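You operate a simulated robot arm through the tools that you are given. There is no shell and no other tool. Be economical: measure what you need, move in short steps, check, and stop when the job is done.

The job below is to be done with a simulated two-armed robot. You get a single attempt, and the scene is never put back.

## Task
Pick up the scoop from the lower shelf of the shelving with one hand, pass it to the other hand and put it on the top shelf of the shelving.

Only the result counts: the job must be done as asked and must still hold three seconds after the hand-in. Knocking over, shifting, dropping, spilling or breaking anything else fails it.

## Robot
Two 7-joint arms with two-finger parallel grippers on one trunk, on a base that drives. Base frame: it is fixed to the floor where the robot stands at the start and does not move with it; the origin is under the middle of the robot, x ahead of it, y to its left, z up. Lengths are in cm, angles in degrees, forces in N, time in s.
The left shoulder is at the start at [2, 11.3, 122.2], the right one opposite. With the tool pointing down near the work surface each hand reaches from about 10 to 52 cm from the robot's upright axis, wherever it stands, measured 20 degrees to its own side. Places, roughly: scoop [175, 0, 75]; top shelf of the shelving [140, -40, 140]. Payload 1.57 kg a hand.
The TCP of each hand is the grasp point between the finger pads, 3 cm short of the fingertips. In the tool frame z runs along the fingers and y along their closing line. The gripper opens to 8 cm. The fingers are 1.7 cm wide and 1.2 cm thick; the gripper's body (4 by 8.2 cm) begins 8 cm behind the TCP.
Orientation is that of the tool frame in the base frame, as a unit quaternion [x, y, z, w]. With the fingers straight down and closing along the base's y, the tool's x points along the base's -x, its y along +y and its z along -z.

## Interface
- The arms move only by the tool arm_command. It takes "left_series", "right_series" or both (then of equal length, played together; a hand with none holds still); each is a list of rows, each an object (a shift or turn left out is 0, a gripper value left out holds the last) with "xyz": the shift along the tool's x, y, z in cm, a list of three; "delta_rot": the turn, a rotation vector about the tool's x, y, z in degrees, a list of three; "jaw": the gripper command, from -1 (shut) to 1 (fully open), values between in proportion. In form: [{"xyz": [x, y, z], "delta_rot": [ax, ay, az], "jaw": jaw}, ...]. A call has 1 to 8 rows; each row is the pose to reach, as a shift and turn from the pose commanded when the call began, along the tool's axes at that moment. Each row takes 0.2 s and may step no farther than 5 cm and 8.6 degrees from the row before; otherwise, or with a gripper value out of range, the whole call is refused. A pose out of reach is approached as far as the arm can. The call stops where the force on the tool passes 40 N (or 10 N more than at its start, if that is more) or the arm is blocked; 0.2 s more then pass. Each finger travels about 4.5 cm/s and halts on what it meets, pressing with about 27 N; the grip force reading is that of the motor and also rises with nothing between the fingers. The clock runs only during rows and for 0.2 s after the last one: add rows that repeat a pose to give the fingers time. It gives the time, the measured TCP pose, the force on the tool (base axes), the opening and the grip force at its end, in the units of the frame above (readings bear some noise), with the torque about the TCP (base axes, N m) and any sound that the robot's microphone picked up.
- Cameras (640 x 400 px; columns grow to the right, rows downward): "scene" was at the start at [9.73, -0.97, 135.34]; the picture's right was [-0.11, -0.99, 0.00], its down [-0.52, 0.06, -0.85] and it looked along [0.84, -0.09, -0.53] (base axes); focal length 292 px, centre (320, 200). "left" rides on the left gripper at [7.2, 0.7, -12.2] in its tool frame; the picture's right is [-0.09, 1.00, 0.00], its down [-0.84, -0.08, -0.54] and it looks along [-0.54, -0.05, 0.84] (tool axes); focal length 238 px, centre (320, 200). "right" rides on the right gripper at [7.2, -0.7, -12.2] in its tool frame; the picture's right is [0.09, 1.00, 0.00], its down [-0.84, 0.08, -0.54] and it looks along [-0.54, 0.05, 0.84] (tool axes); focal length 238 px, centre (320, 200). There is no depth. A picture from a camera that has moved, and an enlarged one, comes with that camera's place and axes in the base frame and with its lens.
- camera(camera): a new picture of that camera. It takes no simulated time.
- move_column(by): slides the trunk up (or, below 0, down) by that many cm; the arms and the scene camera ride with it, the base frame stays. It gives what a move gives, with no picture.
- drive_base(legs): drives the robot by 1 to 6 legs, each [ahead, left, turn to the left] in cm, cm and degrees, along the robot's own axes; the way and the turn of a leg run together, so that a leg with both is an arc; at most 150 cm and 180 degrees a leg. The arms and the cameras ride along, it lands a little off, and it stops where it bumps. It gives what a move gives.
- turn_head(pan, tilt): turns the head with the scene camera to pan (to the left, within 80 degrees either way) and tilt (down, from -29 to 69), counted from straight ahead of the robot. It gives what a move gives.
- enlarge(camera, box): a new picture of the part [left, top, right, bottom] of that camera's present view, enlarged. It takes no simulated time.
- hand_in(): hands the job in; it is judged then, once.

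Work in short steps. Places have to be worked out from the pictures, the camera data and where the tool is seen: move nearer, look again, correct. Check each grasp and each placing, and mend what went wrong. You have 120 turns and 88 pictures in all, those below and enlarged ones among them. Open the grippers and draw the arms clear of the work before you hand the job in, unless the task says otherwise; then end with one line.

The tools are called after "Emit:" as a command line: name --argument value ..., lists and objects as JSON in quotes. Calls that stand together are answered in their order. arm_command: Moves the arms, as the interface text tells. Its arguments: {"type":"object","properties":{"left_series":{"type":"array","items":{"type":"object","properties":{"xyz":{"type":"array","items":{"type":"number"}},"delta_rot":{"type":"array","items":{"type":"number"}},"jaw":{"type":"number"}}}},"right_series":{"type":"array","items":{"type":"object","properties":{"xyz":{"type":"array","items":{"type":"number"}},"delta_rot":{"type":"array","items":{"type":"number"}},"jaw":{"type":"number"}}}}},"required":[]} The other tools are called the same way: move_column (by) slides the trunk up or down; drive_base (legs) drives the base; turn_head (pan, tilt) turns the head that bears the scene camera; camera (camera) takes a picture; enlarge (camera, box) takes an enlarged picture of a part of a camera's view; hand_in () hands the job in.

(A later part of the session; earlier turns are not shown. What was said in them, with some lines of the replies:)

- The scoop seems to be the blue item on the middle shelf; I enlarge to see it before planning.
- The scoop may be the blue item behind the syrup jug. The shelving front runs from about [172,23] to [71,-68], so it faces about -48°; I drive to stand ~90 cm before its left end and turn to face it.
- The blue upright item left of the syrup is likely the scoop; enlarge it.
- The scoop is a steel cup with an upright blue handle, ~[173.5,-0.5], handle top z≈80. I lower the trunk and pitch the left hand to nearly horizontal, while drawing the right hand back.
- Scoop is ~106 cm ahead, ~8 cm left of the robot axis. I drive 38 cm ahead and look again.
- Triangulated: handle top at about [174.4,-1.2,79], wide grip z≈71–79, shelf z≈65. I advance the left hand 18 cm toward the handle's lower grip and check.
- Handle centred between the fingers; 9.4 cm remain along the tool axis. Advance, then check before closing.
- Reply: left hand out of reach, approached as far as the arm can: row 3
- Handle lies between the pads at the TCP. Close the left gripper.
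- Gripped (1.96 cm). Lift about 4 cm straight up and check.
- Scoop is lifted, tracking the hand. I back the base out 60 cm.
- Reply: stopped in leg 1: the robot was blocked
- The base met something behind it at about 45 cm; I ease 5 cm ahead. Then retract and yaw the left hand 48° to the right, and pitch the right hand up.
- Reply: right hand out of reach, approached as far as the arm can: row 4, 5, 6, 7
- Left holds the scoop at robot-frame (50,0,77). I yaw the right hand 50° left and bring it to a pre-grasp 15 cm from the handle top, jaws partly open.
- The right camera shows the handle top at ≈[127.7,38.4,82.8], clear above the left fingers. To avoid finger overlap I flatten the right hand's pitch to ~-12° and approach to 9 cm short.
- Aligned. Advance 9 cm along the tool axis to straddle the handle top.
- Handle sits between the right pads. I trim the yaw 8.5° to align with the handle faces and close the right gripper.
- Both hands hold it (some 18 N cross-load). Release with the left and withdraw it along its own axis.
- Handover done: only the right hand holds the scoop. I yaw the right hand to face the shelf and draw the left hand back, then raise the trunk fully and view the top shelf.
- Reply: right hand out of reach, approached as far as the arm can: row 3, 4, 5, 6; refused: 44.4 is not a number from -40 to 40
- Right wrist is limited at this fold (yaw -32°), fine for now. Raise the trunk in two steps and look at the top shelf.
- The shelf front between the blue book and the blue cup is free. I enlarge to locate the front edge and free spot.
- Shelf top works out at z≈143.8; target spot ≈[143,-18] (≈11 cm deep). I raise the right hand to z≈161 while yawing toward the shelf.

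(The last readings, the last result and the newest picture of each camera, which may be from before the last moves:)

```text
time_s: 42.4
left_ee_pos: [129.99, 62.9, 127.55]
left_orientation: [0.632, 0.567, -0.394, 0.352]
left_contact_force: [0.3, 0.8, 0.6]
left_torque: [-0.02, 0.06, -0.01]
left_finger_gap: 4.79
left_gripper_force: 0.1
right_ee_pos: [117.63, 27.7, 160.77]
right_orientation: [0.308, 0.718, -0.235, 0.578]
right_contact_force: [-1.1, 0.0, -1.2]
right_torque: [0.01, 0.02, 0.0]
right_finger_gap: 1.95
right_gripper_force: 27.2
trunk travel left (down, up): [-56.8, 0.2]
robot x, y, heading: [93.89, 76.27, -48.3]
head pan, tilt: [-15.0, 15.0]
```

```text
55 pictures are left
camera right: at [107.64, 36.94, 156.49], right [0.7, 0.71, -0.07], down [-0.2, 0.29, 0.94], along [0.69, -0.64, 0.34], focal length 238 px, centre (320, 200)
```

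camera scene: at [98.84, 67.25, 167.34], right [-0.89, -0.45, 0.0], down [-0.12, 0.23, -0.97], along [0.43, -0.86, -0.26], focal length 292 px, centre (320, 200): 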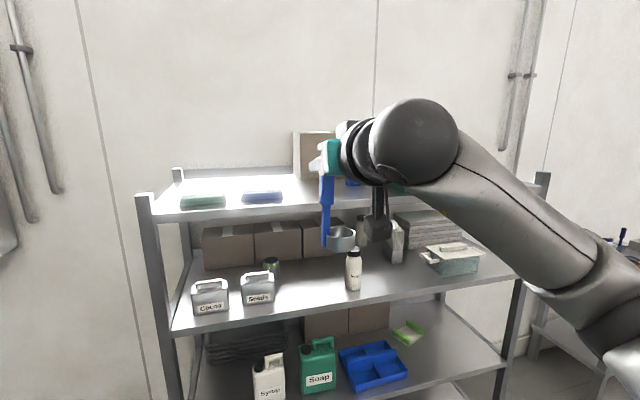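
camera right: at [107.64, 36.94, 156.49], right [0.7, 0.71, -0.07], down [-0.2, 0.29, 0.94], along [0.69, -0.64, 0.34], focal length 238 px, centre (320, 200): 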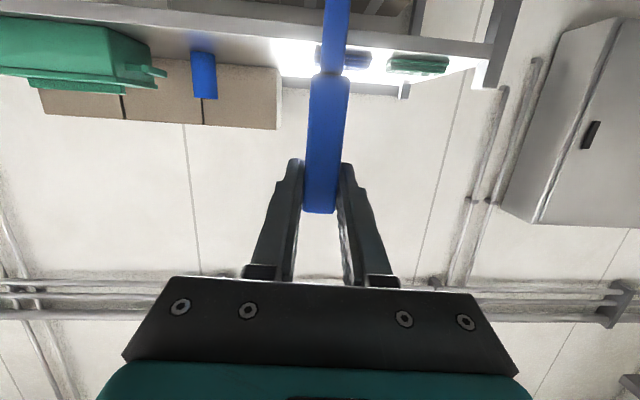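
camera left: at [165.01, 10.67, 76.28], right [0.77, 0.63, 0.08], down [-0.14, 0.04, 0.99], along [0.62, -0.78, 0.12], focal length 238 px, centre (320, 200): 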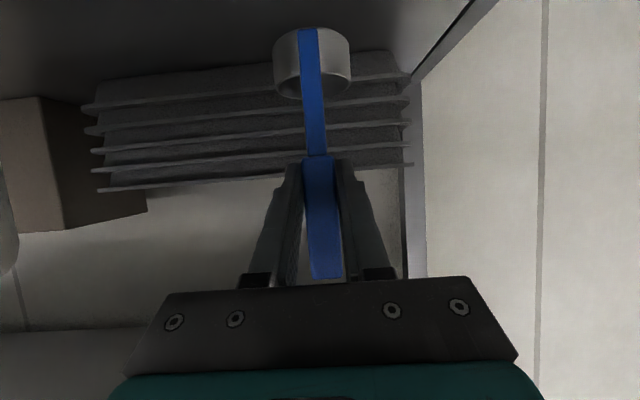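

The scoop bottom is ~13.5 cm below the TCP (≈147). I raise 3 cm more, then drive 38 ahead and 11.4 right.

Emit:
arm_command --right_series '[{"xyz": [-1.5, 0, -0.3]}, {"xyz": [-2.9, 0, -0.65]}]'

Emit:
drive_base --legs '[[0, -11.4, 0], [38, 0, 0]]'

Emit:
camera --camera "scene"

Emit:
camera --camera "right"

```text
time_s: 43.0
left_ee_pos: [129.85, 62.76, 127.62]
left_orientation: [0.632, 0.567, -0.395, 0.352]
left_contact_force: [0.0, 0.1, 0.3]
left_torque: [-0.02, -0.01, -0.03]
left_finger_gap: 4.79
left_gripper_force: 0.0
right_ee_pos: [117.68, 27.55, 164.01]
right_orientation: [0.307, 0.718, -0.234, 0.579]
right_contact_force: [-0.8, 0.8, -1.3]
right_torque: [0.02, 0.03, -0.01]
right_finger_gap: 1.97
right_gripper_force: 26.7
trunk travel left (down, up): [-56.8, 0.2]
robot x, y, heading: [94.4, 76.63, -48.3]
head pan, tilt: [-15.0, 15.0]
```

```text
time_s: 46.2
left_ee_pos: [146.14, 26.62, 127.5]
left_orientation: [0.634, 0.564, -0.396, 0.35]
left_contact_force: [0.2, -0.2, -0.6]
left_torque: [0.0, -0.03, 0.01]
left_finger_gap: 4.82
left_gripper_force: 0.0
right_ee_pos: [133.62, -8.46, 164.09]
right_orientation: [0.311, 0.717, -0.238, 0.577]
right_contact_force: [0.3, 0.8, -1.2]
right_torque: [0.03, -0.01, -0.04]
right_finger_gap: 1.95
right_gripper_force: 26.9
trunk travel left (down, up): [-56.8, 0.2]
robot x, y, heading: [110.45, 40.53, -48.7]
head pan, tilt: [-15.0, 15.0]
```

```text
54 pictures are left
camera scene: at [115.12, 31.35, 167.34], right [-0.9, -0.44, 0.0], down [-0.11, 0.23, -0.97], along [0.43, -0.87, -0.26], focal length 292 px, centre (320, 200)
```

scene: 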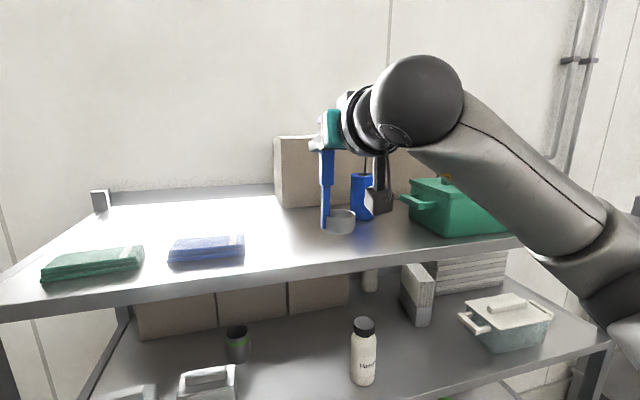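

```text
53 pictures are left
camera right: at [123.7, 0.9, 159.56], right [0.7, 0.71, -0.07], down [-0.2, 0.29, 0.94], along [0.68, -0.65, 0.34], focal length 238 px, centre (320, 200)
```

right: 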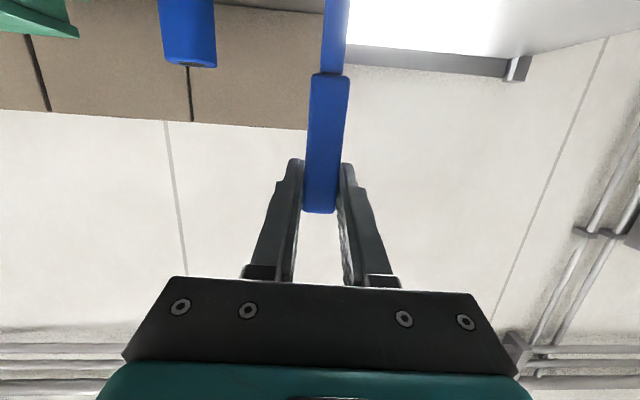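

Shelf height confirmed (143.7). I extend 12.5 cm along the tool axis to hover over the target spot.

Emit:
arm_command --right_series '[{"xyz": [0, 0, 3.2]}, {"xyz": [0, 0, 6.4]}, {"xyz": [0, 0, 9.5]}, {"xyz": [0, 0, 12.5]}, {"xyz": [0, 0, 12.5]}]'

Emit:
turn_head --pan -12 --tilt 25

Emit:
camera --camera "scene"

```text
time_s: 47.4
left_ee_pos: [146.06, 26.71, 127.42]
left_orientation: [0.635, 0.563, -0.397, 0.35]
left_contact_force: [-0.8, 0.4, -0.7]
left_torque: [0.0, -0.04, -0.02]
left_finger_gap: 4.79
left_gripper_force: 0.0
right_ee_pos: [142.07, -17.1, 161.18]
right_orientation: [0.311, 0.716, -0.238, 0.578]
right_contact_force: [0.9, 0.7, -0.4]
right_torque: [0.04, -0.04, 0.01]
right_finger_gap: 1.97
right_gripper_force: 27.4
trunk travel left (down, up): [-56.8, 0.2]
robot x, y, heading: [110.92, 40.85, -49.1]
head pan, tilt: [-15.0, 15.0]
```

```text
time_s: 48.1
left_ee_pos: [146.12, 26.73, 127.71]
left_orientation: [0.634, 0.564, -0.397, 0.351]
left_contact_force: [0.2, -0.5, 0.1]
left_torque: [-0.01, -0.01, 0.0]
left_finger_gap: 4.8
left_gripper_force: 0.1
right_ee_pos: [142.04, -17.19, 160.94]
right_orientation: [0.311, 0.716, -0.237, 0.578]
right_contact_force: [1.1, -0.4, -0.9]
right_torque: [0.01, 0.0, -0.01]
right_finger_gap: 1.96
right_gripper_force: 27.2
trunk travel left (down, up): [-56.8, 0.2]
robot x, y, heading: [110.07, 40.68, -48.8]
head pan, tilt: [-12.0, 25.0]
```

```text
52 pictures are left
camera scene: at [115.48, 31.71, 165.72], right [-0.87, -0.49, 0.0], down [-0.21, 0.37, -0.91], along [0.44, -0.79, -0.42], focal length 292 px, centre (320, 200)
```

scene: 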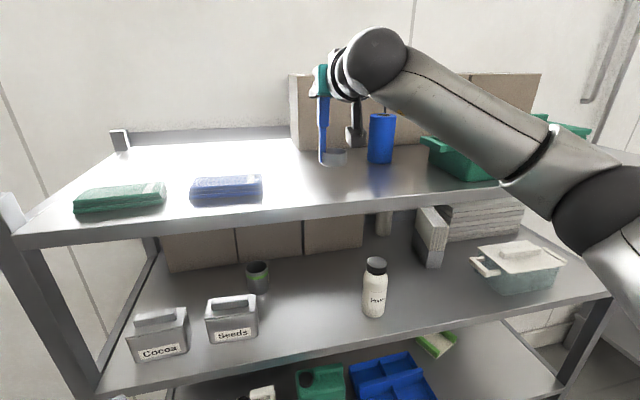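

Hovering upright above a free spot. Lower ~2.5 cm and check.

Emit:
arm_command --right_series '[{"xyz": [0.8, 0, 0.18]}, {"xyz": [1.6, 0, 0.36]}, {"xyz": [2.4, 0, 0.55]}, {"xyz": [2.4, 0, 0.55]}]'

Emit:
enlarge --camera "scene" --box '[240, 60, 440, 220]'

```text
time_s: 49.1
left_ee_pos: [146.2, 26.71, 127.65]
left_orientation: [0.635, 0.564, -0.395, 0.35]
left_contact_force: [-0.5, 0.1, -1.0]
left_torque: [0.0, 0.04, 0.01]
left_finger_gap: 4.78
left_gripper_force: 0.0
right_ee_pos: [142.08, -17.15, 158.62]
right_orientation: [0.311, 0.717, -0.237, 0.577]
right_contact_force: [-0.5, 0.6, -1.1]
right_torque: [0.04, 0.01, -0.01]
right_finger_gap: 1.97
right_gripper_force: 26.8
trunk travel left (down, up): [-56.8, 0.2]
robot x, y, heading: [110.59, 40.38, -48.7]
head pan, tilt: [-12.0, 25.0]
```

```text
2.50 times, centred on (340, 140) of scene
camera zoom: at [115.48, 31.72, 165.71], right [-0.87, -0.49, 0.0], down [-0.21, 0.37, -0.91], along [0.44, -0.79, -0.42], focal length 730 px, centre (270, 350)
```

zoom: 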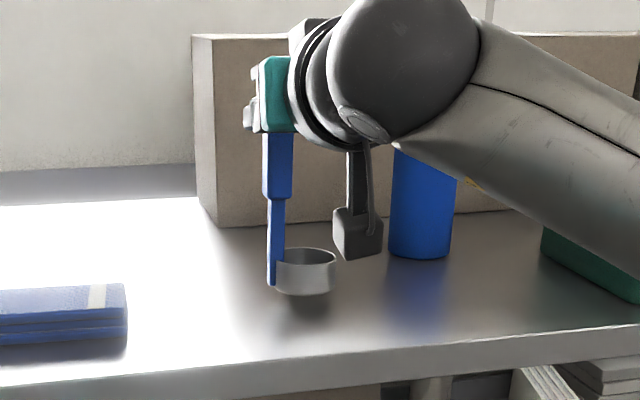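

Bottom is ≈1.5 cm above the shelf. Lower slowly in small steps.

Emit:
arm_command --right_series '[{"xyz": [0.3, 0, 0.07]}, {"xyz": [0.6, 0, 0.14]}, {"xyz": [0.9, 0, 0.2]}, {"xyz": [1.1, 0, 0.25]}, {"xyz": [1.1, 0, 0.25]}]'

Emit:
enlarge --camera "scene" --box '[240, 60, 440, 220]'

```text
time_s: 50.3
left_ee_pos: [146.18, 26.7, 127.52]
left_orientation: [0.635, 0.564, -0.396, 0.35]
left_contact_force: [-0.7, 0.3, 0.6]
left_torque: [0.02, -0.02, -0.01]
left_finger_gap: 4.79
left_gripper_force: 0.1
right_ee_pos: [142.2, -17.07, 157.63]
right_orientation: [0.31, 0.716, -0.238, 0.579]
right_contact_force: [0.6, -1.3, 2.7]
right_torque: [-0.17, 0.04, 0.04]
right_finger_gap: 1.95
right_gripper_force: 26.9
trunk travel left (down, up): [-56.8, 0.2]
robot x, y, heading: [110.44, 40.21, -48.7]
head pan, tilt: [-12.0, 25.0]
```

```text
2.50 times, centred on (340, 140) of scene
camera zoom: at [115.46, 31.74, 165.72], right [-0.87, -0.49, 0.0], down [-0.21, 0.37, -0.91], along [0.44, -0.79, -0.42], focal length 730 px, centre (270, 350)
```

zoom: 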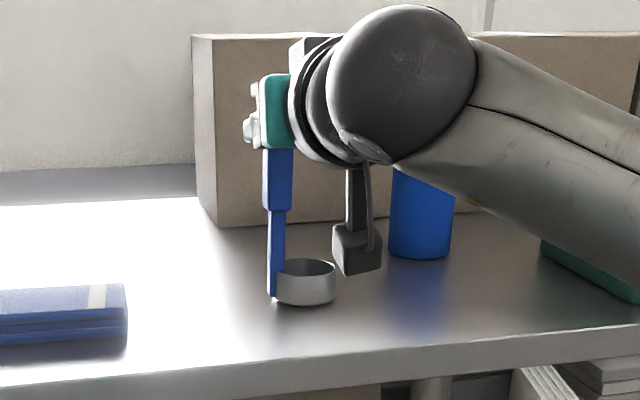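

Light contact begins (+4 N). Press 0.25 cm further to seat it.

Emit:
arm_command --right_series '[{"xyz": [0.12, 0, 0.03]}, {"xyz": [0.24, 0, 0.05]}, {"xyz": [0.24, 0, 0.05]}]'

```text
time_s: 51.1
left_ee_pos: [146.12, 26.88, 127.58]
left_orientation: [0.635, 0.563, -0.396, 0.35]
left_contact_force: [0.4, 0.6, 0.0]
left_torque: [0.01, -0.01, 0.01]
left_finger_gap: 4.81
left_gripper_force: 0.1
right_ee_pos: [142.21, -16.96, 157.61]
right_orientation: [0.31, 0.715, -0.238, 0.579]
right_contact_force: [0.9, -0.7, 10.1]
right_torque: [-0.51, 0.05, 0.02]
right_finger_gap: 1.98
right_gripper_force: 26.9
trunk travel left (down, up): [-56.8, 0.2]
robot x, y, heading: [110.2, 40.42, -49.0]
head pan, tilt: [-12.0, 25.0]
```

Seated with ~11 N. Ease the press, then open gently to let it settle.

Emit:
arm_command --right_series '[{"xyz": [-0.18, 0, -0.04]}, {"xyz": [-0.18, 0, -0.04], "jaw": -0.4}, {"xyz": [-0.18, 0, -0.04], "jaw": -0.2}, {"xyz": [-0.18, 0, -0.04], "jaw": 0.1}, {"xyz": [-0.18, 0, -0.04], "jaw": 0.1}, {"xyz": [-0.18, 0, -0.04], "jaw": 0.1}]'

Emit:
enlarge --camera "scene" --box '[240, 60, 440, 220]'

Emit:
camera --camera "right"

```text
time_s: 52.5
left_ee_pos: [146.22, 26.68, 127.51]
left_orientation: [0.634, 0.564, -0.396, 0.351]
left_contact_force: [0.0, -0.2, 0.0]
left_torque: [0.02, -0.03, -0.02]
left_finger_gap: 4.79
left_gripper_force: 0.1
right_ee_pos: [142.13, -17.18, 157.56]
right_orientation: [0.311, 0.716, -0.238, 0.578]
right_contact_force: [0.1, 0.0, -0.9]
right_torque: [0.01, 0.01, 0.0]
right_finger_gap: 4.38
right_gripper_force: 0.0
trunk travel left (down, up): [-56.8, 0.2]
robot x, y, heading: [110.33, 40.49, -48.8]
head pan, tilt: [-12.0, 25.0]
```

```text
2.50 times, centred on (340, 140) of scene
camera zoom: at [115.47, 31.72, 165.71], right [-0.87, -0.49, 0.0], down [-0.21, 0.37, -0.91], along [0.44, -0.79, -0.42], focal length 730 px, centre (270, 350)
```

zoom: 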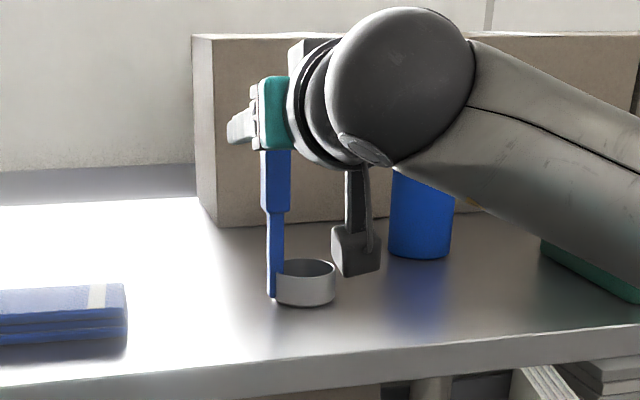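

```text
48 pictures are left
camera right: at [132.26, -7.79, 153.19], right [0.7, 0.71, -0.07], down [-0.2, 0.29, 0.94], along [0.68, -0.65, 0.34], focal length 238 px, centre (320, 200)
```

right: 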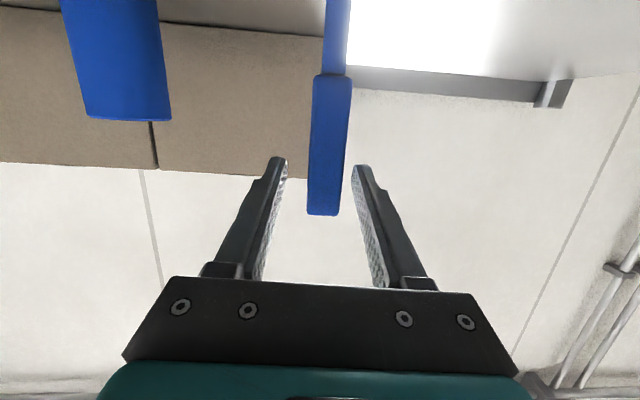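

The scoop stands free. Open a bit more and withdraw straight back along the tool axis.

Emit:
arm_command --right_series '[{"jaw": 0.6}, {"jaw": 0.6}, {"xyz": [0, 0, -2]}, {"xyz": [0, 0, -5]}, {"xyz": [0, 0, -9]}, {"xyz": [0, 0, -13]}, {"xyz": [0, 0, -16]}]'

Emit:
camera --camera "scene"

```text
time_s: 54.1
left_ee_pos: [146.01, 26.63, 127.71]
left_orientation: [0.635, 0.563, -0.396, 0.35]
left_contact_force: [-0.2, -0.5, -0.4]
left_torque: [0.04, 0.0, -0.01]
left_finger_gap: 4.78
left_gripper_force: 0.0
right_ee_pos: [131.11, -5.89, 161.28]
right_orientation: [0.311, 0.716, -0.237, 0.578]
right_contact_force: [-0.1, 0.0, -0.1]
right_torque: [-0.01, 0.01, -0.01]
right_finger_gap: 6.39
right_gripper_force: 0.1
trunk travel left (down, up): [-56.8, 0.2]
robot x, y, heading: [110.37, 40.16, -48.7]
head pan, tilt: [-12.0, 25.0]
```

```text
47 pictures are left
camera scene: at [115.39, 31.77, 165.72], right [-0.87, -0.49, 0.0], down [-0.21, 0.37, -0.91], along [0.44, -0.79, -0.42], focal length 292 px, centre (320, 200)
```

scene: 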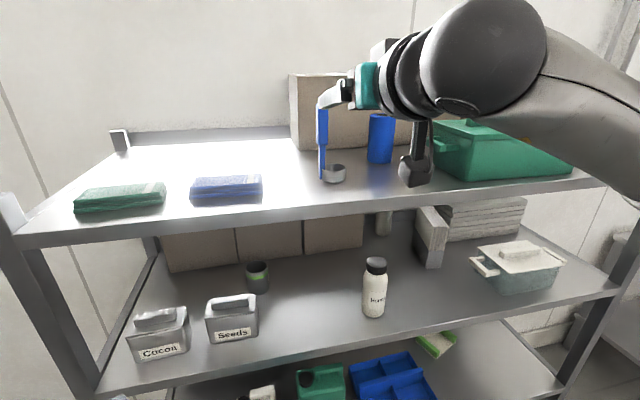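

Scoop stands on the top shelf, hand clear. Back the base 25 cm, open both grippers and verify.

Emit:
drive_base --legs '[[-25, 0, 0]]'

Emit:
arm_command --left_series '[{"jaw": 1}, {"jaw": 1}, {"jaw": 1}, {"jaw": 1}]' --right_series '[{"jaw": 1}, {"jaw": 1}, {"jaw": 1}, {"jaw": 1}]'

Emit:
camera --camera "scene"

```text
time_s: 55.9
left_ee_pos: [129.42, 45.54, 127.62]
left_orientation: [0.636, 0.562, -0.397, 0.349]
left_contact_force: [-1.1, -0.4, 0.0]
left_torque: [0.01, -0.01, 0.04]
left_finger_gap: 4.8
left_gripper_force: 0.0
right_ee_pos: [114.49, 12.97, 161.23]
right_orientation: [0.313, 0.716, -0.239, 0.577]
right_contact_force: [0.0, 0.3, -0.2]
right_torque: [0.0, -0.02, -0.04]
right_finger_gap: 6.4
right_gripper_force: 0.1
trunk travel left (down, up): [-56.8, 0.2]
robot x, y, heading: [94.05, 59.32, -49.1]
head pan, tilt: [-12.0, 25.0]
```

```text
time_s: 56.9
left_ee_pos: [129.51, 45.58, 127.58]
left_orientation: [0.635, 0.563, -0.396, 0.35]
left_contact_force: [0.4, 0.0, 0.3]
left_torque: [-0.01, -0.01, 0.03]
left_finger_gap: 8.02
left_gripper_force: 0.0
right_ee_pos: [114.47, 13.01, 161.18]
right_orientation: [0.312, 0.716, -0.238, 0.577]
right_contact_force: [-0.1, -0.1, 0.0]
right_torque: [0.04, -0.02, 0.06]
right_finger_gap: 8.04
right_gripper_force: 0.2
trunk travel left (down, up): [-56.8, 0.2]
robot x, y, heading: [94.25, 59.33, -49.1]
head pan, tilt: [-12.0, 25.0]
```

```text
46 pictures are left
camera scene: at [98.86, 50.71, 165.72], right [-0.88, -0.48, 0.0], down [-0.2, 0.37, -0.91], along [0.44, -0.79, -0.42], focal length 292 px, centre (320, 200)
```

scene: 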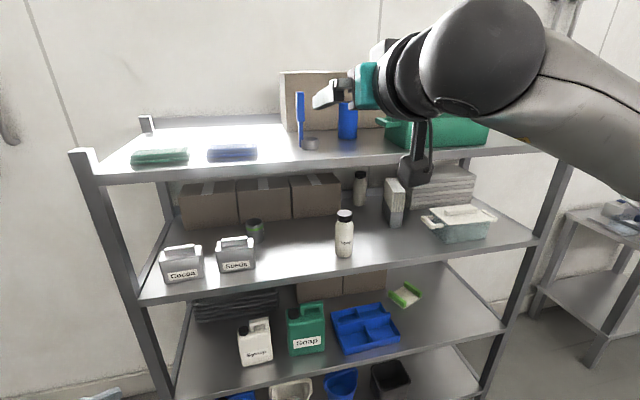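

The scoop stands upright on the top shelf, everything else on the shelving looks in place, and both hands are open and clear; I hand in.

Emit:
hand_in

```text
The job is handed in.
```

The scoop was picked up with the left hand, passed to the right hand and left standing on the top shelf; the job is handed in, and the one bump was the base meeting something behind it that I never saw while backing away from the shelving.
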